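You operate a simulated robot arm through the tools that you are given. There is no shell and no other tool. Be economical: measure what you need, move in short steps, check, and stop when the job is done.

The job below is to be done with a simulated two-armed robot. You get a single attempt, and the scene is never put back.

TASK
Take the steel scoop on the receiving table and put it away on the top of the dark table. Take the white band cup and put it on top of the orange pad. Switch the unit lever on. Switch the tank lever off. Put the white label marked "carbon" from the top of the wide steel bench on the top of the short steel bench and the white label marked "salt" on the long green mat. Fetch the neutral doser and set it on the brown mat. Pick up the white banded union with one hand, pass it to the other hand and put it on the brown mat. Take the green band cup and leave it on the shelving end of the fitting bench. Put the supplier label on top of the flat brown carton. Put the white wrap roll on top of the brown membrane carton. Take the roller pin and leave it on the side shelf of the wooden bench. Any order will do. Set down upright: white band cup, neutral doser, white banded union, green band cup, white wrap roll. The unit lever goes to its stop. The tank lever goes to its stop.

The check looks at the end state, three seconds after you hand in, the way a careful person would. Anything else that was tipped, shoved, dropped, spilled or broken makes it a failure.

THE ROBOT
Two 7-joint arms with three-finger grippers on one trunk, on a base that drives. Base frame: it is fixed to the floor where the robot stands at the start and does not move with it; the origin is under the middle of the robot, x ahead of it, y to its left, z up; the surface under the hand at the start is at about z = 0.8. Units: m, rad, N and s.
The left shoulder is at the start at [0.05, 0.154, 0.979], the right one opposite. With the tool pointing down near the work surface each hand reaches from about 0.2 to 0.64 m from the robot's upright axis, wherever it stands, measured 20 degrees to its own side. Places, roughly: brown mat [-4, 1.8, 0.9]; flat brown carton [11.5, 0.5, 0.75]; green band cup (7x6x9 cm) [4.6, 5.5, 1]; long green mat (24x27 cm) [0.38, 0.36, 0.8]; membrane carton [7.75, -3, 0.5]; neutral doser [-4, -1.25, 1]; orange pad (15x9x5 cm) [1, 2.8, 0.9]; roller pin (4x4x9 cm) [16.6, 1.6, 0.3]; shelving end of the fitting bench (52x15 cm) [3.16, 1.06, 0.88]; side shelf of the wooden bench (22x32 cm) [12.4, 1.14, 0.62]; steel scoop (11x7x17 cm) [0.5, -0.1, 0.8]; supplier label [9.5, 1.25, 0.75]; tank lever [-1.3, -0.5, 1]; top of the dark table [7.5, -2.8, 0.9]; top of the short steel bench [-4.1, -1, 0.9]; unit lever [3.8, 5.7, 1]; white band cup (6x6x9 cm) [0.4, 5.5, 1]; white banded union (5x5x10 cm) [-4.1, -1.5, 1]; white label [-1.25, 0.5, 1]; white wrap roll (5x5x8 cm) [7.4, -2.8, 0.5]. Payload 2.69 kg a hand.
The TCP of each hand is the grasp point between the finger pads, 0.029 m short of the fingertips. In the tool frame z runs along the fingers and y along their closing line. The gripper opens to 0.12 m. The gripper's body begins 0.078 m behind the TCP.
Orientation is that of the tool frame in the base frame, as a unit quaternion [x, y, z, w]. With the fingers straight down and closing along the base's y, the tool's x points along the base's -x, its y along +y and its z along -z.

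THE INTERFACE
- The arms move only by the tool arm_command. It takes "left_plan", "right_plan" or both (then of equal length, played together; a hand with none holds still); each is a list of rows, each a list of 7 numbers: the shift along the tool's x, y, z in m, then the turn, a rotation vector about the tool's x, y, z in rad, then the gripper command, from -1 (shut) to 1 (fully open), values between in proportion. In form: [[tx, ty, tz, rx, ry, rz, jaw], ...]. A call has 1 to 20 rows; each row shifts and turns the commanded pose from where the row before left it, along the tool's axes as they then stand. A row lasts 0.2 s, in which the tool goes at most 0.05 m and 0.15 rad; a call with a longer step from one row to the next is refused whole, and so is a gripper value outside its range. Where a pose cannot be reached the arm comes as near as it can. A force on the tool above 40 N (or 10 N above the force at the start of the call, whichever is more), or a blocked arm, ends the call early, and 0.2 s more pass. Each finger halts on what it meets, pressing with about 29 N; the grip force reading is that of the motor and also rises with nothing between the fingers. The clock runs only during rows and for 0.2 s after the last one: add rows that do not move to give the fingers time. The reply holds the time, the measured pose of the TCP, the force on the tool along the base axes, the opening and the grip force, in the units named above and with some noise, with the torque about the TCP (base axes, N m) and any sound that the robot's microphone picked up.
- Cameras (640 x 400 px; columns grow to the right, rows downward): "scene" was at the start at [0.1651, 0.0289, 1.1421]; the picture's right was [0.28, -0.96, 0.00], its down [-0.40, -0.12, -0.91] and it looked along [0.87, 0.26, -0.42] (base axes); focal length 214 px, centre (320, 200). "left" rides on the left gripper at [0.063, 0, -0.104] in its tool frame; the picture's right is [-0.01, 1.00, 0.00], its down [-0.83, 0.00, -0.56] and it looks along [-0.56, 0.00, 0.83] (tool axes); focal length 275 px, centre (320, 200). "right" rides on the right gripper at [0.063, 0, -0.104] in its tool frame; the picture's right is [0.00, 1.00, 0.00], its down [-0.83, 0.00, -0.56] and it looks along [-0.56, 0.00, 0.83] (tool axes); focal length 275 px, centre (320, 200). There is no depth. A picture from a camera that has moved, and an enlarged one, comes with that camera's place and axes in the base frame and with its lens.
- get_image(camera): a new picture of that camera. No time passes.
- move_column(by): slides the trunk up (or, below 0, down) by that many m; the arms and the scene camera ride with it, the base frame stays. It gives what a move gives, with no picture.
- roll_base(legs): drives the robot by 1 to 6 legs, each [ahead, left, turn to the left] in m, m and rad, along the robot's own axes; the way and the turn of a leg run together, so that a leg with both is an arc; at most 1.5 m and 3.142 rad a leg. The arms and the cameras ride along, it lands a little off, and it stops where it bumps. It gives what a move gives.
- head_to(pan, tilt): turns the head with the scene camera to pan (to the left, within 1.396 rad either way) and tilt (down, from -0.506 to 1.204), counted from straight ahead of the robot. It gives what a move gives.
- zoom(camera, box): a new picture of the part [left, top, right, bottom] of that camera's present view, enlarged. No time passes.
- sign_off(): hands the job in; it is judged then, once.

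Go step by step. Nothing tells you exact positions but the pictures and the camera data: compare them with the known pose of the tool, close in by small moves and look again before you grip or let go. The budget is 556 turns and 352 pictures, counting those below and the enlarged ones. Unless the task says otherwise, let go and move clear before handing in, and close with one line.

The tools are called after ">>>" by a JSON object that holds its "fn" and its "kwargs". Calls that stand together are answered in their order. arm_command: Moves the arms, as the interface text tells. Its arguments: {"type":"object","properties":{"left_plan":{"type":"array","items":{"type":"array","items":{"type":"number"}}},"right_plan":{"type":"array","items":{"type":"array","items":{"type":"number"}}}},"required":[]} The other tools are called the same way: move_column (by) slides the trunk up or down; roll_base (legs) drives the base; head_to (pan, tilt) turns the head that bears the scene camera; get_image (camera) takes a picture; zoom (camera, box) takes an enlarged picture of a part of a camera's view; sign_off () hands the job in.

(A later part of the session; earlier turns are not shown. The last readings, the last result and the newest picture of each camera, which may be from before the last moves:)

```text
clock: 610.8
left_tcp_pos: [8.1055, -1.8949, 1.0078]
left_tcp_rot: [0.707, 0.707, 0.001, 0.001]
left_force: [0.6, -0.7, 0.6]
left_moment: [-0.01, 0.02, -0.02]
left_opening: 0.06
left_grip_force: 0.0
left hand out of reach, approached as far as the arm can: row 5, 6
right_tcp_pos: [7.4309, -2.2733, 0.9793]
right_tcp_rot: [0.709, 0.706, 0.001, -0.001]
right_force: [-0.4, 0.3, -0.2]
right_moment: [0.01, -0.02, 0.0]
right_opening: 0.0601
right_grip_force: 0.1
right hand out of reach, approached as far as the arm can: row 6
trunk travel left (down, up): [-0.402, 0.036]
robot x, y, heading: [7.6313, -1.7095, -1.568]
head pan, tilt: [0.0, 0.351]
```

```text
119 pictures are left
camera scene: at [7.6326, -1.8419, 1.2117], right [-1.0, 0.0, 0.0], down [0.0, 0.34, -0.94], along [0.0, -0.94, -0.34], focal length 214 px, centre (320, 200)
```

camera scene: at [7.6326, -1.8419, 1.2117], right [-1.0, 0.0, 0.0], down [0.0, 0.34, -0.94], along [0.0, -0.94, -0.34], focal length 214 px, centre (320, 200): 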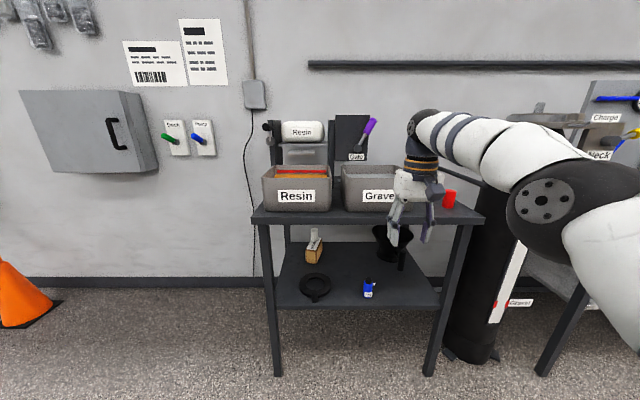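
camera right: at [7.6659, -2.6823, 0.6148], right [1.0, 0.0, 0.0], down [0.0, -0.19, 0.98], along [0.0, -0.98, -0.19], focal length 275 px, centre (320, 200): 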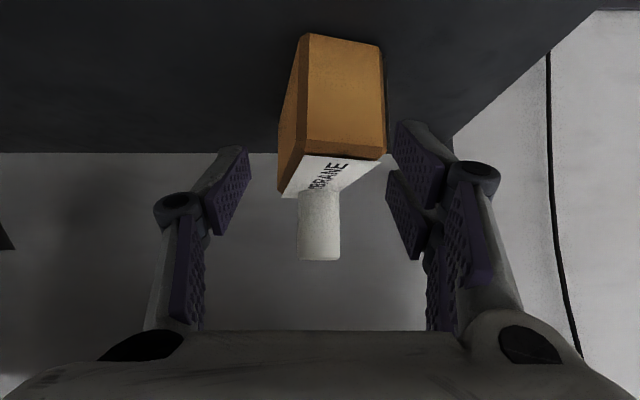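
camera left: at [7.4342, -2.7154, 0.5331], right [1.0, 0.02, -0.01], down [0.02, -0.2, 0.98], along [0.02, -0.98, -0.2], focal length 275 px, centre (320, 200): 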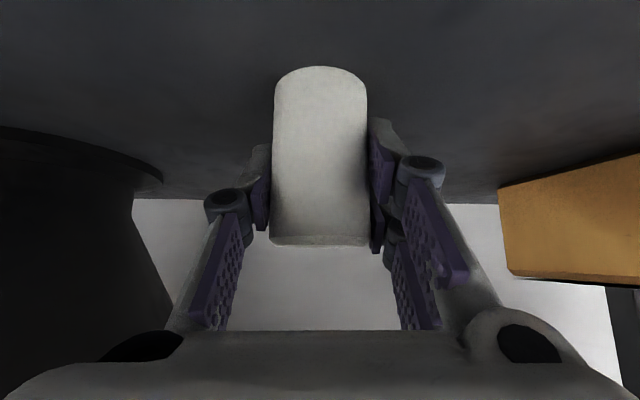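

>>> {"fn": "arm_command", "kwargs": {"left_plan": [[-0.03, -0.03, 0, 0, 0, 0, 0], [-0.03, -0.035, 0, 0, 0, 0, 0], [-0.03, -0.035, 0, 0, 0, 0, 0], [-0.03, -0.035, 0, 0, 0, 0, 0], [-0.03, -0.035, 0, 0, 0, 0, 0], [-0.03, -0.035, -0.02, 0, 0, 0, 0]], "right_plan": [[0.035, 0, 0, 0, 0, 0, 0], [0.035, 0, 0, 0, 0, 0, 0], [0.035, 0, 0, 0, 0, 0, 0], [0.035, 0, 0, 0, 0, 0, 0], [0.035, 0, 0, 0, 0, 0, 0], [0, 0, -0.02, 0, 0, 0, 0]]}}

>>> {"fn": "roll_base", "kwargs": {"legs": [[0, 0, 1.57], [0, 0, 0.4]]}}

>>> {"fn": "head_to", "kwargs": {"pan": 0, "tilt": 0.2}}

>>> {"fn": "get_image", "kwargs": {"camera": "scene"}}

```text
refused: row 6 steps farther than a row can; nothing moved
```

```text
clock: 616.2
left_tcp_pos: [7.6348, -1.1987, 1.007]
left_tcp_rot: [-0.185, 0.983, 0.001, -0.001]
left_force: [-1.6, 0.1, -0.4]
left_moment: [0.03, -0.01, -0.01]
left_opening: 0.0599
left_grip_force: 0.1
right_tcp_pos: [8.2344, -1.6902, 0.9794]
right_tcp_rot: [-0.183, 0.983, 0.001, -0.002]
right_force: [-0.3, -0.2, 0.4]
right_moment: [-0.01, 0.01, -0.03]
right_opening: 0.0601
right_grip_force: 0.0
trunk travel left (down, up): [-0.402, 0.036]
robot x, y, heading: [7.6311, -1.7068, 0.372]
head pan, tilt: [0.0, 0.351]
```

```text
clock: 616.9
left_tcp_pos: [7.6363, -1.1994, 1.0086]
left_tcp_rot: [-0.186, 0.983, 0.001, -0.001]
left_force: [-0.1, 0.0, 0.7]
left_moment: [0.0, 0.02, -0.01]
left_opening: 0.06
left_grip_force: 0.1
right_tcp_pos: [8.2333, -1.6896, 0.9802]
right_tcp_rot: [-0.183, 0.983, 0.001, -0.001]
right_force: [-0.2, 0.4, -0.2]
right_moment: [0.01, 0.0, 0.03]
right_opening: 0.0599
right_grip_force: 0.0
trunk travel left (down, up): [-0.402, 0.036]
robot x, y, heading: [7.6335, -1.7089, 0.373]
head pan, tilt: [0.0, 0.201]
```

```text
118 pictures are left
camera scene: at [7.7602, -1.6555, 1.2256], right [0.36, -0.93, 0.0], down [-0.19, -0.07, -0.98], along [0.91, 0.36, -0.2], focal length 214 px, centre (320, 200)
```

scene: 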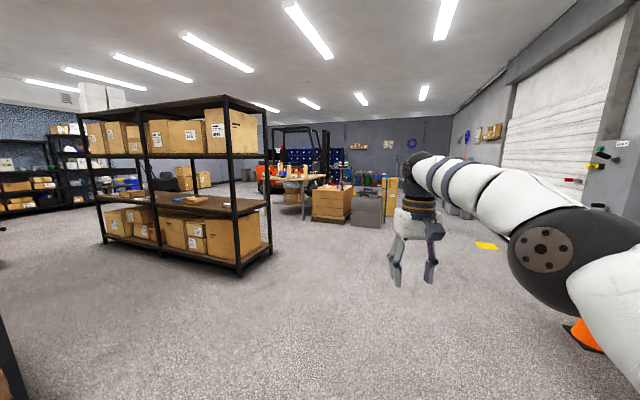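

>>> {"fn": "arm_command", "kwargs": {"left_plan": [[-0.03, -0.03, 0, 0, 0, 0, 0], [-0.03, -0.035, 0, 0, 0, 0, 0], [-0.03, -0.035, 0, 0, 0, 0, 0], [-0.03, -0.035, 0, 0, 0, 0, 0], [-0.03, -0.035, 0, 0, 0, 0, 0], [0, -0.035, -0.02, 0, 0, 0, 0]], "right_plan": [[0.035, 0, 0, 0, 0, 0, 0], [0.035, 0, 0, 0, 0, 0, 0], [0.035, 0, 0, 0, 0, 0, 0], [0.035, 0, 0, 0, 0, 0, 0], [0.035, 0, 0, 0, 0, 0, 0], [0, 0, -0.02, 0, 0, 0, 0]]}}

>>> {"fn": "zoom", "kwargs": {"camera": "scene", "box": [60, 80, 290, 290]}}

>>> {"fn": "zoom", "kwargs": {"camera": "scene", "box": [250, 120, 430, 240]}}

```text
clock: 618.3
left_tcp_pos: [7.818, -1.3322, 0.9777]
left_tcp_rot: [-0.187, 0.982, 0.002, -0.001]
left_force: [-0.4, 0.3, 1.2]
left_moment: [0.03, -0.06, 0.04]
left_opening: 0.0596
left_grip_force: 0.0
left hand out of reach, approached as far as the arm can: row 1, 2, 3, 4
right_tcp_pos: [8.0713, -1.7554, 1.0009]
right_tcp_rot: [-0.183, 0.983, 0.001, -0.001]
right_force: [-0.4, 0.2, 0.3]
right_moment: [0.05, 0.04, -0.02]
right_opening: 0.0599
right_grip_force: 0.1
trunk travel left (down, up): [-0.402, 0.036]
robot x, y, heading: [7.6315, -1.7087, 0.371]
head pan, tilt: [0.0, 0.201]
```

```text
1.90 times, centred on (175, 185) of scene
camera zoom: at [7.7603, -1.656, 1.2257], right [0.36, -0.93, 0.0], down [-0.19, -0.07, -0.98], along [0.91, 0.36, -0.2], focal length 408 px, centre (596, 229)
```

zoom: 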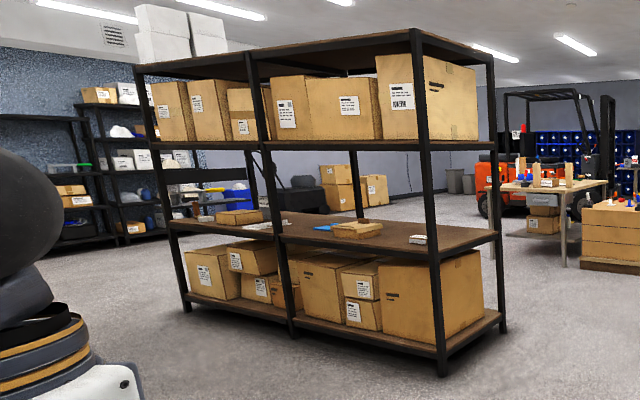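

```text
3.33 times, centred on (340, 180) of scene
camera zoom: at [7.7603, -1.656, 1.2257], right [0.36, -0.93, 0.0], down [-0.19, -0.07, -0.98], along [0.91, 0.36, -0.2], focal length 715 px, centre (253, 267)
```

zoom: 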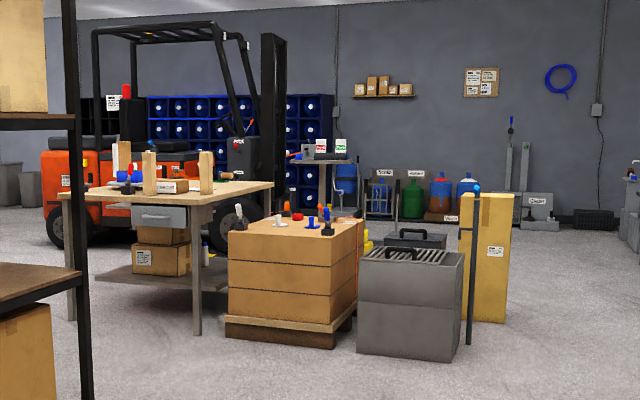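

The supplier label lies on the rack's middle shelf near (9.45,1.25). I'll drive there facing the rack.

>>> {"fn": "roll_base", "kwargs": {"legs": [[0, 0, -0.371], [0.3, 1.4, 0], [0.3, 1.4, 0]]}}

>>> {"fn": "head_to", "kwargs": {"pan": 0, "tilt": 0.35}}

>>> {"fn": "get_image", "kwargs": {"camera": "scene"}}

```text
clock: 627.6
left_tcp_pos: [8.1692, -0.2974, 0.9816]
left_tcp_rot: [-0.012, 1.0, 0.01, -0.004]
left_force: [-0.4, -0.2, -0.4]
left_moment: [0.0, 0.0, -0.03]
left_opening: 0.06
left_grip_force: 0.0
right_tcp_pos: [8.2598, -0.7837, 1.0]
right_tcp_rot: [-0.007, 1.0, 0.011, 0.003]
right_force: [-0.3, 0.7, 0.6]
right_moment: [-0.01, 0.0, 0.02]
right_opening: 0.06
right_grip_force: 0.1
trunk travel left (down, up): [-0.402, 0.036]
robot x, y, heading: [7.8684, -0.5716, 0.023]
head pan, tilt: [0.0, 0.201]
stopped in leg 2: the robot was blocked; the commanded pose is now the measured one
```

```text
clock: 628.3
left_tcp_pos: [8.1691, -0.2981, 0.9814]
left_tcp_rot: [-0.013, 1.0, 0.011, -0.004]
left_force: [-0.2, -0.4, -0.1]
left_moment: [-0.02, 0.0, -0.03]
left_opening: 0.0601
left_grip_force: 0.1
right_tcp_pos: [8.2599, -0.7827, 0.9971]
right_tcp_rot: [-0.008, 1.0, 0.011, 0.001]
right_force: [-0.3, 0.1, 0.9]
right_moment: [-0.02, 0.01, -0.04]
right_opening: 0.0596
right_grip_force: 0.0
trunk travel left (down, up): [-0.402, 0.036]
robot x, y, heading: [7.8711, -0.5695, 0.019]
head pan, tilt: [0.0, 0.351]
```

```text
115 pictures are left
camera scene: at [8.0022, -0.5876, 1.2117], right [0.02, -1.0, -0.02], down [-0.34, 0.01, -0.94], along [0.94, 0.03, -0.34], focal length 214 px, centre (320, 200)
```

scene: 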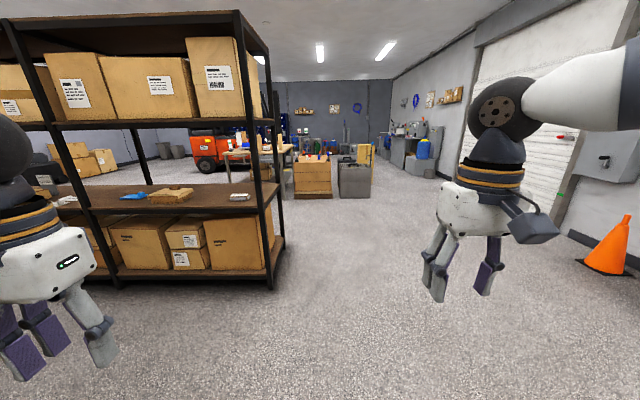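

>>> {"fn": "head_to", "kwargs": {"pan": 1.3, "tilt": 0.4}}

>>> {"fn": "get_image", "kwargs": {"camera": "scene"}}

```text
clock: 629.8
left_tcp_pos: [8.1695, -0.2977, 0.9819]
left_tcp_rot: [-0.014, 1.0, 0.011, -0.003]
left_force: [0.7, -0.1, -0.9]
left_moment: [0.02, 0.02, 0.03]
left_opening: 0.0599
left_grip_force: 0.1
right_tcp_pos: [8.2613, -0.7825, 0.9967]
right_tcp_rot: [-0.008, 1.0, 0.011, 0.001]
right_force: [0.2, -0.7, -0.1]
right_moment: [-0.03, 0.01, 0.0]
right_opening: 0.0598
right_grip_force: 0.0
trunk travel left (down, up): [-0.402, 0.036]
robot x, y, heading: [7.8677, -0.5658, 0.017]
head pan, tilt: [1.3, 0.4]
```

```text
114 pictures are left
camera scene: at [7.9324, -0.4998, 1.2089], right [0.97, -0.25, 0.0], down [-0.09, -0.36, -0.93], along [0.23, 0.9, -0.37], focal length 214 px, centre (320, 200)
```

scene: 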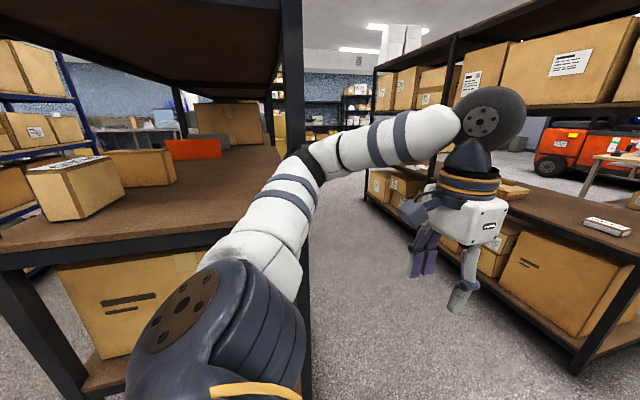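

A second rack is on my left; I'll step back right, move to the lane centre, then go north.

>>> {"fn": "roll_base", "kwargs": {"legs": [[0.0, -0.12, 0], [0.7, 0, -0.017], [0, 1.0, 0], [0, 0.85, 0]]}}

>>> {"fn": "head_to", "kwargs": {"pan": 0, "tilt": 0.45}}

>>> {"fn": "get_image", "kwargs": {"camera": "scene"}}

```text
clock: 649.2
left_tcp_pos: [8.8575, 1.513, 0.9751]
left_tcp_rot: [-0.013, 1.0, 0.0, -0.005]
left_force: [-0.4, -0.4, 0.0]
left_moment: [0.0, -0.01, -0.01]
left_opening: 0.06
left_grip_force: 0.1
right_tcp_pos: [8.9494, 1.0266, 1.0015]
right_tcp_rot: [-0.008, 1.0, 0.001, -0.001]
right_force: [0.1, -0.5, 0.1]
right_moment: [-0.01, 0.06, 0.0]
right_opening: 0.0602
right_grip_force: 0.0
trunk travel left (down, up): [-0.402, 0.036]
robot x, y, heading: [8.5514, 1.2197, 0.023]
head pan, tilt: [1.3, 0.4]
```

```text
clock: 650.6
left_tcp_pos: [8.8578, 1.5125, 0.9758]
left_tcp_rot: [-0.012, 1.0, 0.0, -0.006]
left_force: [0.3, -0.3, -0.9]
left_moment: [-0.03, -0.03, 0.0]
left_opening: 0.06
left_grip_force: 0.1
right_tcp_pos: [8.9504, 1.0272, 1.0019]
right_tcp_rot: [-0.007, 1.0, 0.0, 0.0]
right_force: [1.5, -0.1, 0.6]
right_moment: [0.0, -0.03, 0.02]
right_opening: 0.0601
right_grip_force: 0.0
trunk travel left (down, up): [-0.402, 0.036]
robot x, y, heading: [8.5523, 1.2233, 0.019]
head pan, tilt: [0.0, 0.45]
```

```text
113 pictures are left
camera scene: at [8.6896, 1.2272, 1.2024], right [0.02, -1.0, 0.0], down [-0.44, -0.01, -0.9], along [0.9, 0.02, -0.44], focal length 214 px, centre (320, 200)
```

scene: 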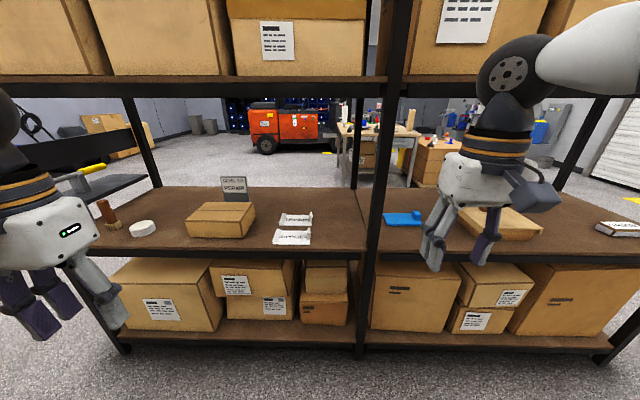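

>>> {"fn": "zoom", "kwargs": {"camera": "scene", "box": [180, 160, 340, 260]}}

```text
4.00 times, centred on (260, 210) of scene
camera zoom: at [8.6896, 1.2272, 1.2024], right [0.02, -1.0, 0.0], down [-0.44, -0.01, -0.9], along [0.9, 0.02, -0.44], focal length 858 px, centre (560, 160)
```

zoom: 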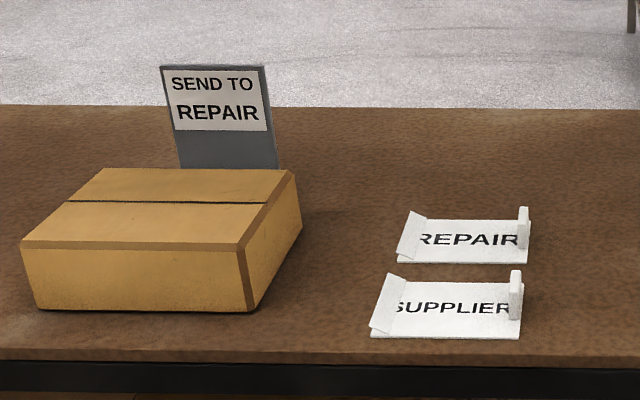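

The SUPPLIER label's tab is on its right end. I'll lower the right hand and roll up.

>>> {"fn": "arm_command", "kwargs": {"right_plan": [[0.01, 0, 0.045, 0, 0, 0, 0], [0.01, 0, 0.045, 0, 0, 0, 0], [0.01, 0, 0.045, 0, 0, 0, 0]]}}

>>> {"fn": "roll_base", "kwargs": {"legs": [[0.24, 0.2, -0.019]]}}

>>> {"fn": "get_image", "kwargs": {"camera": "right"}}

>>> {"fn": "get_image", "kwargs": {"camera": "scene"}}

```text
clock: 651.5
left_tcp_pos: [8.8572, 1.5129, 0.9745]
left_tcp_rot: [-0.013, 1.0, 0.0, -0.005]
left_force: [0.2, -0.3, 0.8]
left_moment: [0.0, 0.0, 0.0]
left_opening: 0.0598
left_grip_force: 0.1
right_tcp_pos: [8.9186, 1.0274, 0.8697]
right_tcp_rot: [-0.008, 1.0, 0.001, 0.0]
right_force: [0.4, -0.8, -0.2]
right_moment: [0.0, 0.01, 0.03]
right_opening: 0.0603
right_grip_force: 0.1
trunk travel left (down, up): [-0.402, 0.036]
robot x, y, heading: [8.5534, 1.2216, 0.021]
head pan, tilt: [0.0, 0.45]
```

```text
clock: 653.6
left_tcp_pos: [9.0994, 1.7098, 0.9739]
left_tcp_rot: [-0.002, 1.0, 0.0, -0.005]
left_force: [0.1, 0.4, 0.0]
left_moment: [0.01, 0.02, -0.04]
left_opening: 0.0601
left_grip_force: 0.1
right_tcp_pos: [9.1488, 1.2235, 0.8692]
right_tcp_rot: [0.005, 1.0, 0.001, -0.002]
right_force: [0.1, 0.9, -0.7]
right_moment: [-0.03, 0.02, -0.03]
right_opening: 0.0599
right_grip_force: 0.1
trunk travel left (down, up): [-0.402, 0.036]
robot x, y, heading: [8.791, 1.4264, -0.005]
head pan, tilt: [0.0, 0.45]
```

```text
111 pictures are left
camera right: at [9.087, 1.2232, 0.9739], right [0.0, 1.0, 0.0], down [0.83, 0.0, 0.55], along [0.55, 0.0, -0.83], focal length 275 px, centre (320, 200)
```

right: 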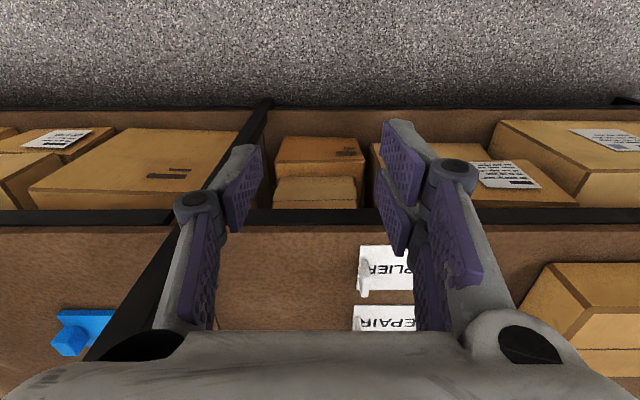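

```text
110 pictures are left
camera scene: at [8.9241, 1.4282, 1.2024], right [0.0, -1.0, 0.0], down [-0.44, 0.0, -0.9], along [0.9, 0.0, -0.44], focal length 214 px, centre (320, 200)
```

scene: 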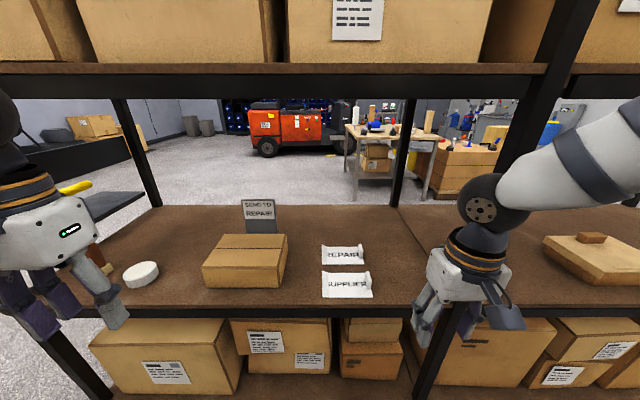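

The tab is at (9.388,1.284,0.711), with a rack post near my right arm; I'll use the left hand instead.

>>> {"fn": "arm_command", "kwargs": {"left_plan": [[0, -0.02, 0.045, 0, 0, 0, 0], [0, -0.02, 0.045, 0, 0, 0, 0], [0, -0.02, 0.02, 0, 0, 0, 0]], "right_plan": [[0.03, 0, 0, 0, 0, 0, 0], [0.03, 0, 0, 0, 0, 0, 0], [0.03, 0, 0, 0, 0, 0, 0]]}}

>>> {"fn": "roll_base", "kwargs": {"legs": [[0, -0.28, 0.005]]}}

>>> {"fn": "get_image", "kwargs": {"camera": "left"}}

```text
clock: 654.4
left_tcp_pos: [9.1008, 1.6493, 0.867]
left_tcp_rot: [-0.003, 1.0, 0.0, -0.005]
left_force: [-0.8, -0.5, 0.5]
left_moment: [0.0, 0.04, -0.03]
left_opening: 0.0606
left_grip_force: 0.0
right_tcp_pos: [9.0579, 1.2239, 0.8684]
right_tcp_rot: [0.005, 1.0, 0.001, 0.001]
right_force: [-0.6, 0.2, 0.8]
right_moment: [0.01, 0.0, 0.0]
right_opening: 0.0602
right_grip_force: 0.1
trunk travel left (down, up): [-0.402, 0.036]
robot x, y, heading: [8.7923, 1.4241, -0.004]
head pan, tilt: [0.0, 0.45]
```

```text
clock: 657.2
left_tcp_pos: [9.1001, 1.3669, 0.8663]
left_tcp_rot: [-0.005, 1.0, 0.0, -0.005]
left_force: [-0.3, -0.3, 0.0]
left_moment: [0.03, 0.0, 0.02]
left_opening: 0.0601
left_grip_force: 0.1
right_tcp_pos: [9.0598, 0.9404, 0.8689]
right_tcp_rot: [0.002, 1.0, 0.0, -0.001]
right_force: [0.7, -1.2, -0.2]
right_moment: [-0.02, 0.02, 0.03]
right_opening: 0.0598
right_grip_force: 0.0
trunk travel left (down, up): [-0.402, 0.036]
robot x, y, heading: [8.7897, 1.1414, 0.003]
head pan, tilt: [0.0, 0.45]
```

```text
109 pictures are left
camera left: at [9.0379, 1.3665, 0.9703], right [0.0, 1.0, 0.0], down [0.84, 0.0, 0.55], along [0.55, 0.0, -0.84], focal length 275 px, centre (320, 200)
```

left: 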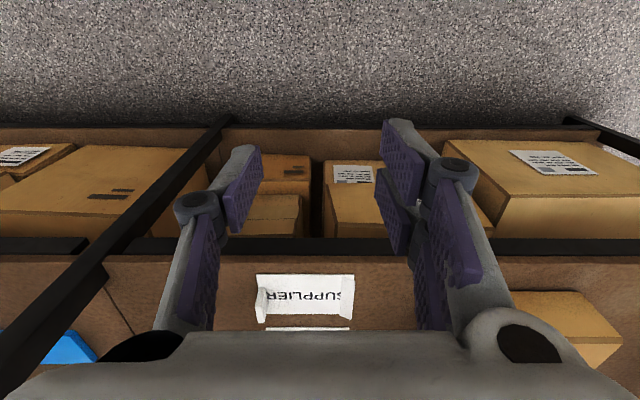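

>>> {"fn": "roll_base", "kwargs": {"legs": [[0.08, 0, 0]]}}

>>> {"fn": "arm_command", "kwargs": {"left_plan": [[0, -0.04, 0.02, 0, 0, 0, 0], [-0.02, -0.04, 0.01, 0, 0, 0, 0], [-0.045, -0.005, 0.01, 0, 0, 0, 0], [-0.045, 0, 0.01, 0, 0, 0, 0], [-0.05, 0, 0, 0, 0, 0, 0], [-0.049, 0, 0, 0, 0, 0, 0], [0, 0, 0, 0, 0, 0, 0]]}}

>>> {"fn": "get_image", "kwargs": {"camera": "left"}}

>>> {"fn": "get_image", "kwargs": {"camera": "scene"}}

```text
clock: 658.3
left_tcp_pos: [9.1795, 1.3666, 0.8666]
left_tcp_rot: [-0.003, 1.0, 0.0, -0.006]
left_force: [1.2, -0.7, 0.2]
left_moment: [-0.02, 0.06, 0.04]
left_opening: 0.06
left_grip_force: 0.0
right_tcp_pos: [9.1402, 0.9391, 0.8687]
right_tcp_rot: [0.002, 1.0, 0.001, 0.0]
right_force: [0.0, -0.5, 0.3]
right_moment: [-0.02, 0.06, -0.03]
right_opening: 0.06
right_grip_force: 0.3
trunk travel left (down, up): [-0.402, 0.036]
robot x, y, heading: [8.8683, 1.1419, 0.001]
head pan, tilt: [0.0, 0.45]
```

```text
clock: 659.9
left_tcp_pos: [9.3885, 1.2835, 0.814]
left_tcp_rot: [-0.003, 1.0, 0.0, -0.005]
left_force: [-0.1, -1.2, -0.5]
left_moment: [0.02, 0.01, 0.0]
left_opening: 0.0602
left_grip_force: 0.0
right_tcp_pos: [9.1398, 0.9406, 0.8683]
right_tcp_rot: [0.001, 1.0, 0.001, 0.0]
right_force: [0.6, -0.3, -0.3]
right_moment: [0.02, -0.02, 0.02]
right_opening: 0.0603
right_grip_force: 0.0
trunk travel left (down, up): [-0.402, 0.036]
robot x, y, heading: [8.8665, 1.1403, 0.002]
head pan, tilt: [0.0, 0.45]
```

```text
108 pictures are left
camera left: at [9.3258, 1.2825, 0.9185], right [0.0, 1.0, 0.0], down [0.84, 0.0, 0.55], along [0.55, 0.0, -0.84], focal length 275 px, centre (320, 200)
```

left: 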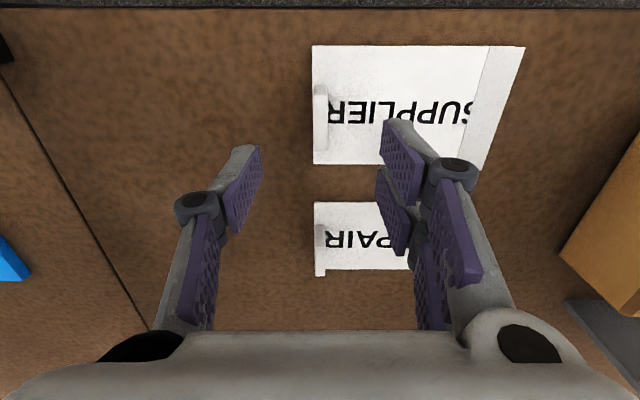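

```text
107 pictures are left
camera scene: at [9.0031, 1.1436, 1.2025], right [0.0, -1.0, 0.0], down [-0.43, 0.0, -0.9], along [0.9, 0.0, -0.43], focal length 214 px, centre (320, 200)
```

scene: 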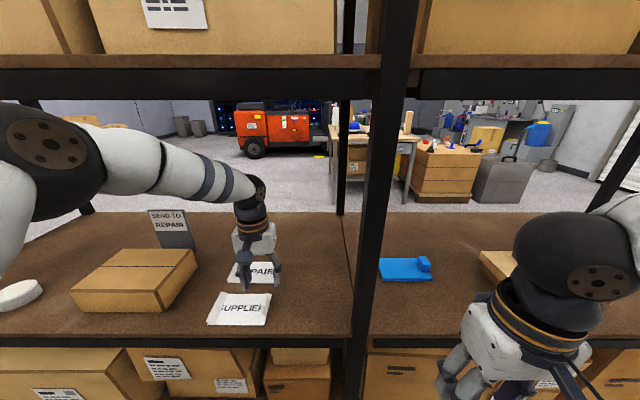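

>>> {"fn": "arm_command", "kwargs": {"left_plan": [[0, 0, 0.03, 0, 0, 0, 0], [0, 0, 0.03, 0, 0, 0, 0], [0, 0, 0.018, 0, 0, 0, 0], [0, 0, 0, 0, 0, 0, 0]]}}

>>> {"fn": "get_image", "kwargs": {"camera": "left"}}

```text
clock: 660.9
left_tcp_pos: [9.3866, 1.2831, 0.7365]
left_tcp_rot: [-0.004, 1.0, 0.0, -0.005]
left_force: [-0.6, 0.6, -0.4]
left_moment: [-0.01, -0.01, 0.0]
left_opening: 0.0599
left_grip_force: 0.0
right_tcp_pos: [9.1398, 0.9405, 0.8685]
right_tcp_rot: [0.001, 1.0, 0.001, -0.001]
right_force: [-0.1, 0.0, 0.1]
right_moment: [0.01, 0.01, -0.01]
right_opening: 0.0601
right_grip_force: 0.0
trunk travel left (down, up): [-0.402, 0.036]
robot x, y, heading: [8.8713, 1.1411, 0.004]
head pan, tilt: [0.0, 0.45]
```

```text
106 pictures are left
camera left: at [9.3257, 1.2819, 0.8412], right [0.0, 1.0, 0.0], down [0.84, 0.0, 0.55], along [0.55, 0.0, -0.84], focal length 275 px, centre (320, 200)
```

left: 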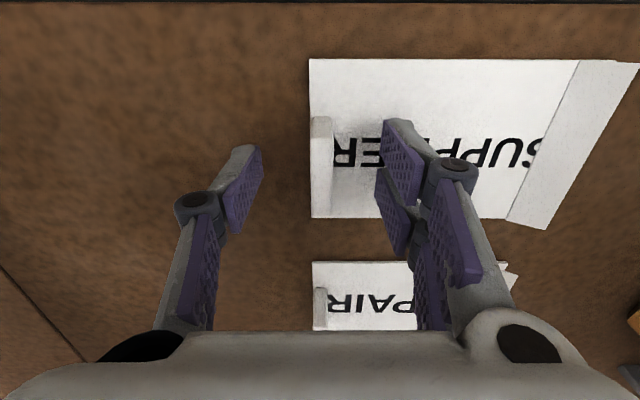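

>>> {"fn": "arm_command", "kwargs": {"left_plan": [[0, 0, 0.005, 0, 0, 0, 0], [0, 0, 0.004, 0, 0, 0, 0], [0, 0, 0, 0, 0, 0, -0.5], [0, 0, 0, 0, 0, 0, -1], [0, 0, 0, 0, 0, 0, -1], [0, 0, 0, 0, 0, 0, -1]]}}

>>> {"fn": "get_image", "kwargs": {"camera": "left"}}

```text
clock: 662.3
left_tcp_pos: [9.3893, 1.2828, 0.7304]
left_tcp_rot: [-0.004, 1.0, 0.001, -0.003]
left_force: [0.4, -3.3, 14.2]
left_moment: [-0.06, -0.14, -0.06]
left_opening: 0.0086
left_grip_force: 29.1
right_tcp_pos: [9.1392, 0.9404, 0.8683]
right_tcp_rot: [0.002, 1.0, 0.001, 0.001]
right_force: [-0.4, 0.3, -1.1]
right_moment: [0.0, 0.01, 0.01]
right_opening: 0.0598
right_grip_force: 0.1
trunk travel left (down, up): [-0.402, 0.036]
robot x, y, heading: [8.8674, 1.1428, 0.004]
head pan, tilt: [0.0, 0.45]
```

```text
105 pictures are left
camera left: at [9.3265, 1.2821, 0.8339], right [0.0, 1.0, 0.0], down [0.84, 0.0, 0.55], along [0.55, 0.0, -0.84], focal length 275 px, centre (320, 200)
```

left: 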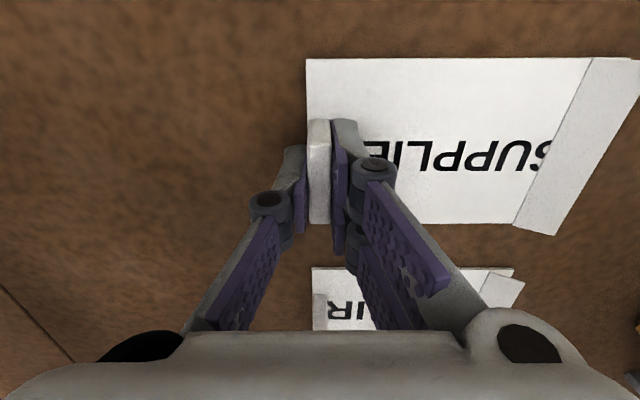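

>>> {"fn": "arm_command", "kwargs": {"left_plan": [[0, 0, -0.02, 0, 0, 0, -1], [0, 0, -0.04, 0, 0, 0, -1], [0, 0, -0.04, 0, 0, 0, -1], [0.04, 0, 0, 0, 0, 0, -1], [0.045, 0, 0, 0, 0, 0, -1], [0.045, 0, 0, 0, 0, 0, -1], [0.045, 0, 0, 0, 0, 0, -1]]}}

>>> {"fn": "roll_base", "kwargs": {"legs": [[-0.25, 0, 0]]}}

>>> {"fn": "head_to", "kwargs": {"pan": 0, "tilt": 0.25}}

>>> {"fn": "get_image", "kwargs": {"camera": "scene"}}

```text
clock: 663.9
left_tcp_pos: [9.212, 1.2849, 0.8293]
left_tcp_rot: [-0.004, 1.0, 0.0, -0.004]
left_force: [-0.1, -0.7, -0.1]
left_moment: [-0.04, -0.01, 0.02]
left_opening: 0.0087
left_grip_force: 28.8
right_tcp_pos: [9.1406, 0.9404, 0.8685]
right_tcp_rot: [0.002, 1.0, 0.002, 0.0]
right_force: [-0.5, 0.1, 0.1]
right_moment: [0.02, 0.03, -0.01]
right_opening: 0.0599
right_grip_force: 0.1
trunk travel left (down, up): [-0.402, 0.036]
robot x, y, heading: [8.8741, 1.1444, 0.001]
head pan, tilt: [0.0, 0.45]
```

```text
clock: 665.7
left_tcp_pos: [8.9653, 1.2853, 0.8281]
left_tcp_rot: [-0.005, 1.0, 0.0, -0.006]
left_force: [-1.4, 0.4, 1.3]
left_moment: [0.0, -0.06, -0.03]
left_opening: 0.0088
left_grip_force: 29.4
right_tcp_pos: [8.8939, 0.9404, 0.8681]
right_tcp_rot: [0.001, 1.0, 0.002, 0.001]
right_force: [-0.2, -1.0, 0.5]
right_moment: [0.0, -0.04, 0.02]
right_opening: 0.06
right_grip_force: 0.1
trunk travel left (down, up): [-0.402, 0.036]
robot x, y, heading: [8.6206, 1.1399, 0.003]
head pan, tilt: [0.0, 0.45]
```

```text
clock: 666.4
left_tcp_pos: [8.9652, 1.2847, 0.828]
left_tcp_rot: [-0.005, 1.0, -0.001, -0.005]
left_force: [-0.8, 0.8, 0.0]
left_moment: [-0.03, 0.01, -0.01]
left_opening: 0.0088
left_grip_force: 29.1
right_tcp_pos: [8.8935, 0.9404, 0.8688]
right_tcp_rot: [0.0, 1.0, 0.001, -0.001]
right_force: [0.1, -0.1, -1.2]
right_moment: [-0.02, 0.01, -0.02]
right_opening: 0.0597
right_grip_force: 0.1
trunk travel left (down, up): [-0.402, 0.036]
robot x, y, heading: [8.6215, 1.1372, 0.005]
head pan, tilt: [0.0, 0.25]
```

```text
104 pictures are left
camera scene: at [8.758, 1.1431, 1.221], right [0.01, -1.0, 0.0], down [-0.25, 0.0, -0.97], along [0.97, 0.01, -0.25], focal length 214 px, centre (320, 200)
```

scene: 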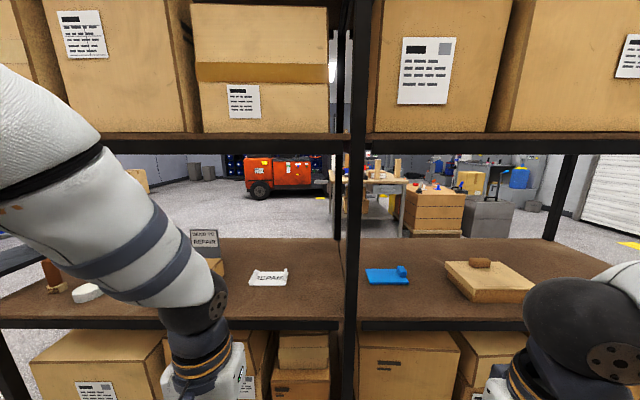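

Label held. Now I drive round the rack's south end toward the flat carton.

>>> {"fn": "roll_base", "kwargs": {"legs": [[-0.05, -0.95, 0], [0, -0.95, 0], [1.4, 0, 0]]}}

>>> {"fn": "head_to", "kwargs": {"pan": 0.35, "tilt": 0.3}}

>>> {"fn": "get_image", "kwargs": {"camera": "scene"}}

```text
clock: 688.0
left_tcp_pos: [10.3205, -0.7036, 0.8282]
left_tcp_rot: [0.024, 1.0, 0.0, -0.004]
left_force: [0.9, -0.6, -1.1]
left_moment: [-0.02, -0.01, -0.04]
left_opening: 0.009
left_grip_force: 29.6
right_tcp_pos: [10.2253, -1.042, 0.868]
right_tcp_rot: [0.029, 1.0, 0.0, 0.0]
right_force: [-0.6, 0.3, 0.0]
right_moment: [0.04, 0.01, 0.0]
right_opening: 0.06
right_grip_force: 0.1
trunk travel left (down, up): [-0.402, 0.036]
robot x, y, heading: [9.9656, -0.8297, -0.055]
head pan, tilt: [0.0, 0.25]
```

```text
clock: 688.8
left_tcp_pos: [10.32, -0.7042, 0.8292]
left_tcp_rot: [0.024, 1.0, 0.0, -0.005]
left_force: [-0.1, 0.2, -0.9]
left_moment: [-0.02, -0.01, 0.0]
left_opening: 0.009
left_grip_force: 29.3
right_tcp_pos: [10.2257, -1.042, 0.8684]
right_tcp_rot: [0.03, 1.0, 0.001, 0.0]
right_force: [0.3, -0.4, 0.3]
right_moment: [0.0, 0.01, 0.02]
right_opening: 0.0596
right_grip_force: 0.1
trunk travel left (down, up): [-0.402, 0.036]
robot x, y, heading: [9.9632, -0.8294, -0.056]
head pan, tilt: [0.351, 0.3]
```

```text
103 pictures are left
camera scene: at [10.0995, -0.8009, 1.2164], right [0.29, -0.96, 0.0], down [-0.28, -0.09, -0.96], along [0.91, 0.28, -0.3], focal length 214 px, centre (320, 200)
```

scene: 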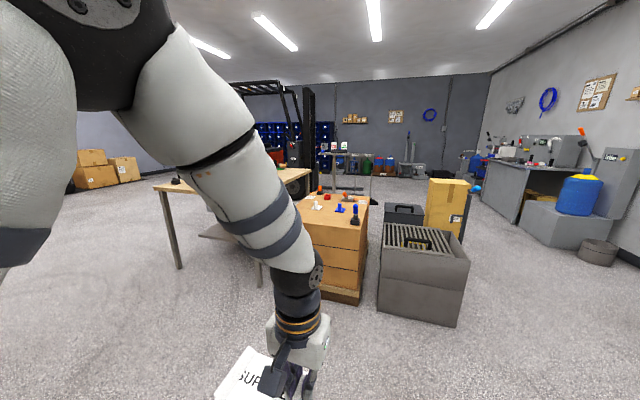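

>>> {"fn": "roll_base", "kwargs": {"legs": [[0, 0, 0.056], [0.45, 0, 0], [0, 1.22, 0]]}}

>>> {"fn": "head_to", "kwargs": {"pan": 0, "tilt": 0.35}}

>>> {"fn": "get_image", "kwargs": {"camera": "scene"}}

```text
clock: 701.0
left_tcp_pos: [10.7755, 0.5042, 0.8293]
left_tcp_rot: [-0.003, 1.0, 0.0, -0.005]
left_force: [-0.9, 0.5, -0.1]
left_moment: [-0.06, 0.0, 0.03]
left_opening: 0.0087
left_grip_force: 28.6
right_tcp_pos: [10.7011, 0.1617, 0.8681]
right_tcp_rot: [0.002, 1.0, 0.001, -0.001]
right_force: [-1.0, -0.5, 0.6]
right_moment: [0.0, 0.01, 0.0]
right_opening: 0.0601
right_grip_force: 0.0
trunk travel left (down, up): [-0.402, 0.036]
robot x, y, heading: [10.4315, 0.3633, 0.001]
head pan, tilt: [0.351, 0.3]
```

```text
clock: 701.8
left_tcp_pos: [10.7761, 0.5052, 0.8296]
left_tcp_rot: [-0.004, 1.0, 0.0, -0.006]
left_force: [-0.3, -0.1, 0.1]
left_moment: [-0.02, -0.01, 0.01]
left_opening: 0.0088
left_grip_force: 28.9
right_tcp_pos: [10.7007, 0.1607, 0.8687]
right_tcp_rot: [0.002, 1.0, 0.001, -0.001]
right_force: [0.2, -0.8, 0.6]
right_moment: [-0.02, 0.03, 0.0]
right_opening: 0.0603
right_grip_force: 0.1
trunk travel left (down, up): [-0.402, 0.036]
robot x, y, heading: [10.4292, 0.3605, 0.0]
head pan, tilt: [0.0, 0.351]
```

```text
102 pictures are left
camera scene: at [10.5668, 0.3638, 1.2116], right [0.0, -1.0, 0.0], down [-0.34, 0.0, -0.94], along [0.94, 0.0, -0.34], focal length 214 px, centre (320, 200)
```

scene: 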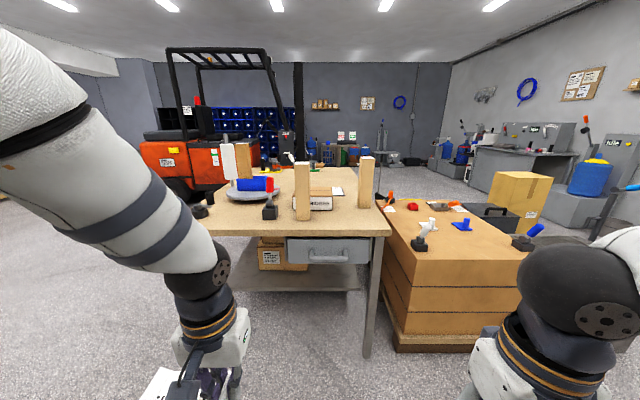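

>>> {"fn": "zoom", "kwargs": {"camera": "scene", "box": [180, 130, 400, 280]}}

```text
2.67 times, centred on (290, 205) of scene
camera zoom: at [10.5668, 0.3638, 1.2116], right [0.0, -1.0, 0.0], down [-0.34, 0.0, -0.94], along [0.94, 0.0, -0.34], focal length 572 px, centre (400, 187)
```

zoom: 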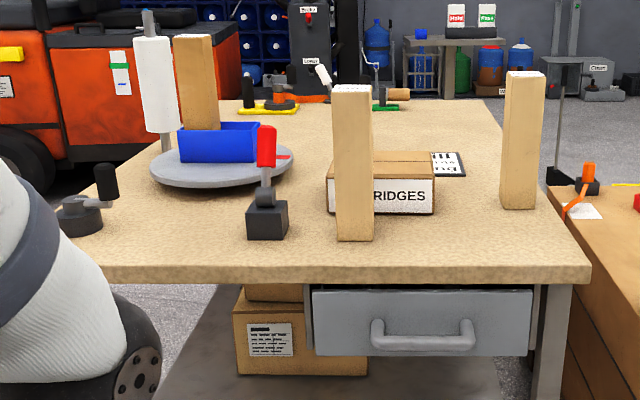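

The flat carton (CARTRIDGES) is at x 11.64–11.84, y 0.30–0.50, top z≈0.84, behind a wooden post at (11.51,0.45). I'll turn the label so its plate points forward, and raise both hands a little.

>>> {"fn": "arm_command", "kwargs": {"left_plan": [[0, 0, -0.03, 0, 0, 0.1427, -1], [0, 0, -0.03, 0, 0, 0.1427, -1], [0, 0, -0.03, 0, 0, 0.1427, -1], [0, 0, -0.02, 0, 0, 0.1427, -1], [0, 0, 0, 0, 0, 0.1427, -1], [0, 0, 0, 0, 0, 0.1427, -1], [0, 0, 0, 0, 0, 0.1427, -1], [0, 0, 0, 0, 0, 0.1427, -1], [0, 0, 0, 0, 0, 0.1427, -1], [0, 0, 0, 0, 0, 0.1427, -1], [0, 0, 0, 0, 0, 0.1427, -1]], "right_plan": [[0, 0, -0.04, 0, 0, 0, 0], [0, 0, -0.04, 0, 0, 0, 0], [0, 0, -0.04, 0, 0, 0, 0], [0, 0, -0.02, 0, 0, 0, 0], [0, 0, 0, 0, 0, 0, 0], [0, 0, 0, 0, 0, 0, 0], [0, 0, 0, 0, 0, 0, 0], [0, 0, 0, 0, 0, 0, 0], [0, 0, 0, 0, 0, 0, 0], [0, 0, 0, 0, 0, 0, 0], [0, 0, 0, 0, 0, 0, 0]]}}

>>> {"fn": "get_image", "kwargs": {"camera": "scene"}}

```text
clock: 704.2
left_tcp_pos: [10.7761, 0.5037, 0.9387]
left_tcp_rot: [0.706, 0.708, -0.004, -0.004]
left_force: [0.3, -0.2, -0.5]
left_moment: [0.02, -0.02, -0.01]
left_opening: 0.0087
left_grip_force: 28.4
right_tcp_pos: [10.7004, 0.1641, 1.0071]
right_tcp_rot: [0.003, 1.0, 0.0, -0.001]
right_force: [0.5, 0.5, 0.3]
right_moment: [0.0, -0.03, 0.01]
right_opening: 0.0601
right_grip_force: 0.1
trunk travel left (down, up): [-0.402, 0.036]
robot x, y, heading: [10.428, 0.3628, 0.002]
head pan, tilt: [0.0, 0.351]
```

```text
100 pictures are left
camera scene: at [10.5668, 0.3638, 1.2116], right [0.0, -1.0, 0.0], down [-0.34, 0.0, -0.94], along [0.94, 0.0, -0.34], focal length 214 px, centre (320, 200)
```

scene: 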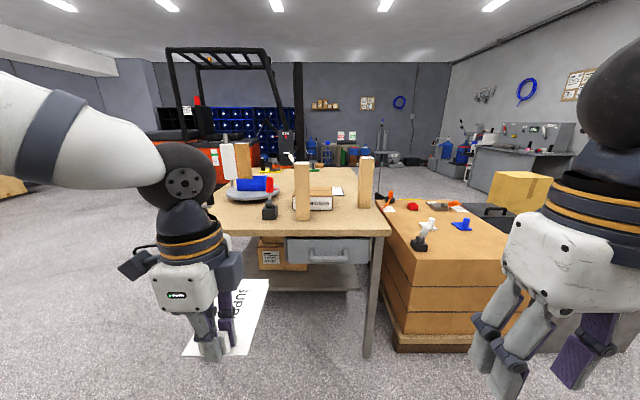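

>>> {"fn": "arm_command", "kwargs": {"left_plan": [[-0.045, 0, 0, 0, 0, 0, -1], [-0.045, 0, 0, 0, 0, 0, -1], [-0.045, 0, 0, 0, 0, 0, -1], [-0.045, 0, 0, 0, 0, 0, -1], [-0.044, 0, 0, 0, 0, 0, -1]]}}

>>> {"fn": "roll_base", "kwargs": {"legs": [[0.5, 0, 0]]}}

>>> {"fn": "head_to", "kwargs": {"pan": 0, "tilt": 0.45}}

>>> {"fn": "get_image", "kwargs": {"camera": "scene"}}

```text
clock: 705.4
left_tcp_pos: [10.7773, 0.2783, 0.9388]
left_tcp_rot: [0.705, 0.71, -0.004, -0.003]
left_force: [1.5, 0.4, 0.5]
left_moment: [0.0, -0.01, 0.0]
left_opening: 0.0088
left_grip_force: 29.0
right_tcp_pos: [10.702, 0.1632, 1.0083]
right_tcp_rot: [0.002, 1.0, 0.002, -0.001]
right_force: [0.0, -0.2, 0.5]
right_moment: [0.01, -0.01, 0.01]
right_opening: 0.06
right_grip_force: 0.0
trunk travel left (down, up): [-0.402, 0.036]
robot x, y, heading: [10.4317, 0.3605, -0.001]
head pan, tilt: [0.0, 0.351]
```

```text
clock: 708.5
left_tcp_pos: [11.2961, 0.279, 0.9387]
left_tcp_rot: [0.706, 0.708, -0.004, -0.003]
left_force: [0.2, -1.0, -0.8]
left_moment: [-0.03, 0.0, -0.03]
left_opening: 0.0091
left_grip_force: 29.4
right_tcp_pos: [11.2184, 0.164, 1.0087]
right_tcp_rot: [0.004, 1.0, 0.0, 0.0]
right_force: [0.1, 0.7, 0.1]
right_moment: [-0.01, 0.02, 0.04]
right_opening: 0.0597
right_grip_force: 0.0
trunk travel left (down, up): [-0.402, 0.036]
robot x, y, heading: [10.9467, 0.3624, 0.001]
head pan, tilt: [0.0, 0.351]
```

```text
clock: 709.1
left_tcp_pos: [11.2965, 0.2799, 0.9394]
left_tcp_rot: [0.706, 0.708, -0.004, -0.004]
left_force: [-0.4, 0.7, -0.1]
left_moment: [0.02, 0.03, 0.0]
left_opening: 0.0088
left_grip_force: 28.2
right_tcp_pos: [11.2195, 0.1634, 1.0086]
right_tcp_rot: [0.004, 1.0, 0.001, 0.0]
right_force: [0.7, 0.1, 0.4]
right_moment: [0.0, -0.01, -0.01]
right_opening: 0.0601
right_grip_force: 0.0
trunk travel left (down, up): [-0.402, 0.036]
robot x, y, heading: [10.9483, 0.3633, -0.001]
head pan, tilt: [0.0, 0.45]
```

```text
99 pictures are left
camera scene: at [11.0846, 0.3629, 1.2025], right [0.0, -1.0, 0.0], down [-0.43, 0.0, -0.9], along [0.9, 0.0, -0.43], focal length 214 px, centre (320, 200)
```

scene: 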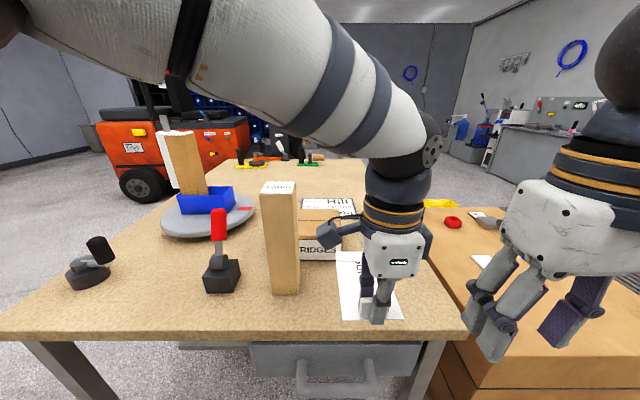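

>>> {"fn": "roll_base", "kwargs": {"legs": [[0.13, 0, 0]]}}

>>> {"fn": "arm_command", "kwargs": {"left_plan": [[0, 0.04, 0, 0, 0, 0, -1], [0, 0.04, 0, 0, 0, 0, -1], [0, 0.04, 0, 0, 0, 0, -1], [0, 0.04, 0, 0, 0, 0, -1], [0, 0.04, 0, 0, 0, 0, -1], [0.03, 0, 0, 0, 0, 0, -1], [0.04, 0, 0, 0, 0, 0, -1], [0, 0, 0, 0, 0, 0, -1]]}}

>>> {"fn": "get_image", "kwargs": {"camera": "scene"}}

>>> {"fn": "get_image", "kwargs": {"camera": "left"}}

```text
clock: 710.4
left_tcp_pos: [11.4263, 0.2783, 0.9382]
left_tcp_rot: [0.706, 0.708, -0.004, -0.004]
left_force: [0.3, 0.6, -0.2]
left_moment: [0.02, 0.06, -0.04]
left_opening: 0.009
left_grip_force: 28.8
right_tcp_pos: [11.3491, 0.1624, 1.0077]
right_tcp_rot: [0.004, 1.0, 0.001, -0.001]
right_force: [0.7, 0.2, -0.2]
right_moment: [-0.04, 0.04, -0.01]
right_opening: 0.0602
right_grip_force: 0.1
trunk travel left (down, up): [-0.402, 0.036]
robot x, y, heading: [11.0795, 0.3635, -0.001]
head pan, tilt: [0.0, 0.45]
```

```text
clock: 712.2
left_tcp_pos: [11.5817, 0.376, 0.9317]
left_tcp_rot: [0.706, 0.709, -0.003, -0.004]
left_force: [-0.6, -0.9, -0.6]
left_moment: [0.0, 0.02, -0.03]
left_opening: 0.0089
left_grip_force: 28.9
left hand out of reach, approached as far as the arm can: row 4, 5
right_tcp_pos: [11.3482, 0.1628, 1.0076]
right_tcp_rot: [0.004, 1.0, 0.002, 0.0]
right_force: [-0.1, -0.6, 0.3]
right_moment: [0.0, -0.02, 0.0]
right_opening: 0.06
right_grip_force: 0.0
trunk travel left (down, up): [-0.402, 0.036]
robot x, y, heading: [11.0781, 0.3591, -0.004]
head pan, tilt: [0.0, 0.45]
```

```text
98 pictures are left
camera scene: at [11.2139, 0.3622, 1.2024], right [0.0, -1.0, 0.0], down [-0.44, 0.0, -0.9], along [0.9, 0.0, -0.44], focal length 214 px, centre (320, 200)
```

scene: 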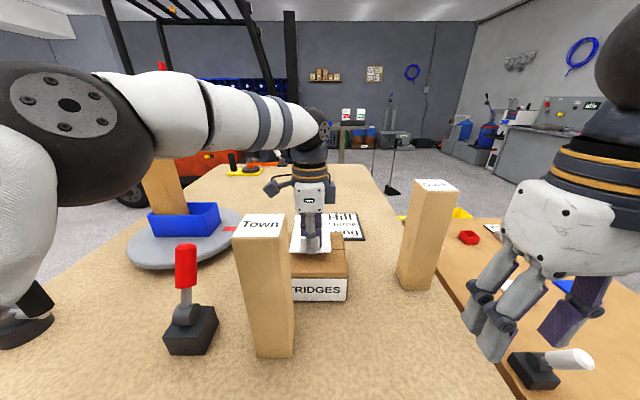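

```text
97 pictures are left
camera left: at [11.5833, 0.4394, 1.0363], right [1.0, 0.0, -0.01], down [0.0, -0.83, 0.56], along [-0.01, -0.56, -0.83], focal length 275 px, centre (320, 200)
```

left: 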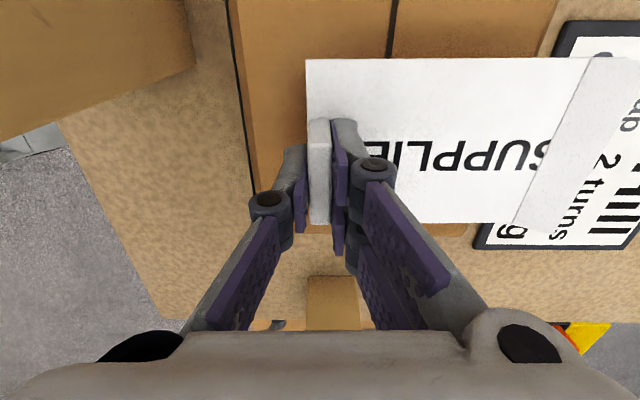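

The label hangs right over the carton top. I'll lower it to contact.

>>> {"fn": "arm_command", "kwargs": {"left_plan": [[0, 0, 0.02, 0, 0, 0, -1], [0, 0, 0.015, 0, 0, 0, -1], [0, 0, 0.008, 0, 0, 0, -1], [0, 0, 0.005, 0, 0, 0, -1], [0, 0, 0.004, 0, 0, 0, -1], [0, 0, 0.004, 0, 0, 0, -1], [0, 0, 0.004, 0, 0, 0, -1], [0, 0, 0.004, 0, 0, 0, -1], [0, 0, 0, 0, 0, 0, -1]]}}

>>> {"fn": "zoom", "kwargs": {"camera": "scene", "box": [220, 160, 420, 320]}}

>>> {"fn": "get_image", "kwargs": {"camera": "left"}}

```text
clock: 712.9
left_tcp_pos: [11.5816, 0.3777, 0.9093]
left_tcp_rot: [0.704, 0.71, 0.003, 0.005]
left_force: [-11.0, 3.2, 31.7]
left_moment: [0.54, 0.29, 0.14]
left_opening: 0.009
left_grip_force: 29.3
right_tcp_pos: [11.3455, 0.1625, 1.0092]
right_tcp_rot: [0.003, 1.0, 0.001, 0.002]
right_force: [0.8, -0.5, 0.4]
right_moment: [0.01, 0.01, -0.03]
right_opening: 0.0599
right_grip_force: 0.0
trunk travel left (down, up): [-0.402, 0.036]
robot x, y, heading: [11.0826, 0.3622, 0.0]
head pan, tilt: [0.0, 0.45]
stopped in row 3 (left hand): the force on the tool passed its limit at 46 N (the readings are from after the stop); the commanded pose is now the measured one
```

```text
2.50 times, centred on (320, 240) of scene
camera zoom: at [11.2103, 0.3627, 1.2034], right [0.0, -1.0, 0.0], down [-0.43, 0.0, -0.9], along [0.9, 0.0, -0.43], focal length 536 px, centre (320, 100)
```

zoom: 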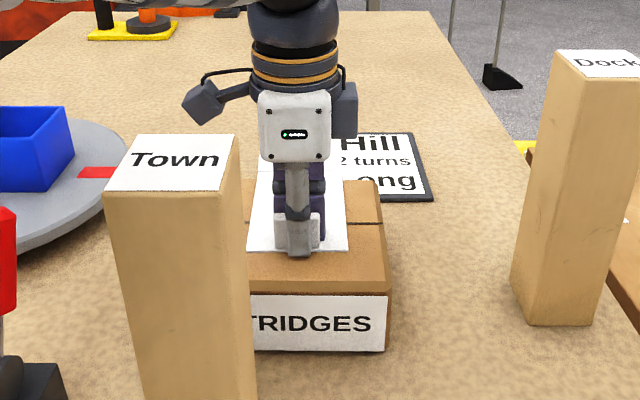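

```text
95 pictures are left
camera left: at [11.5806, 0.44, 1.0124], right [1.0, 0.0, 0.01], down [0.0, -0.83, 0.56], along [0.01, -0.56, -0.83], focal length 275 px, centre (320, 200)
```

left: 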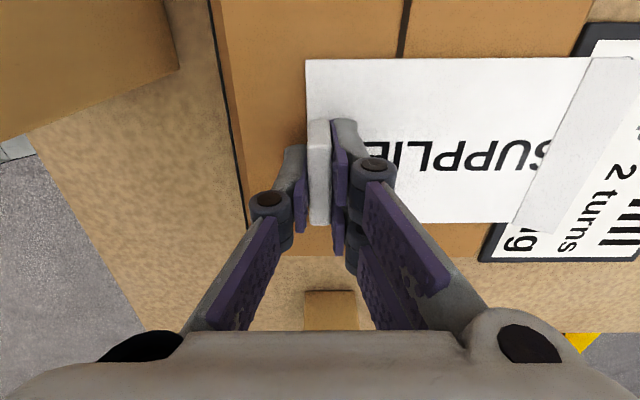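

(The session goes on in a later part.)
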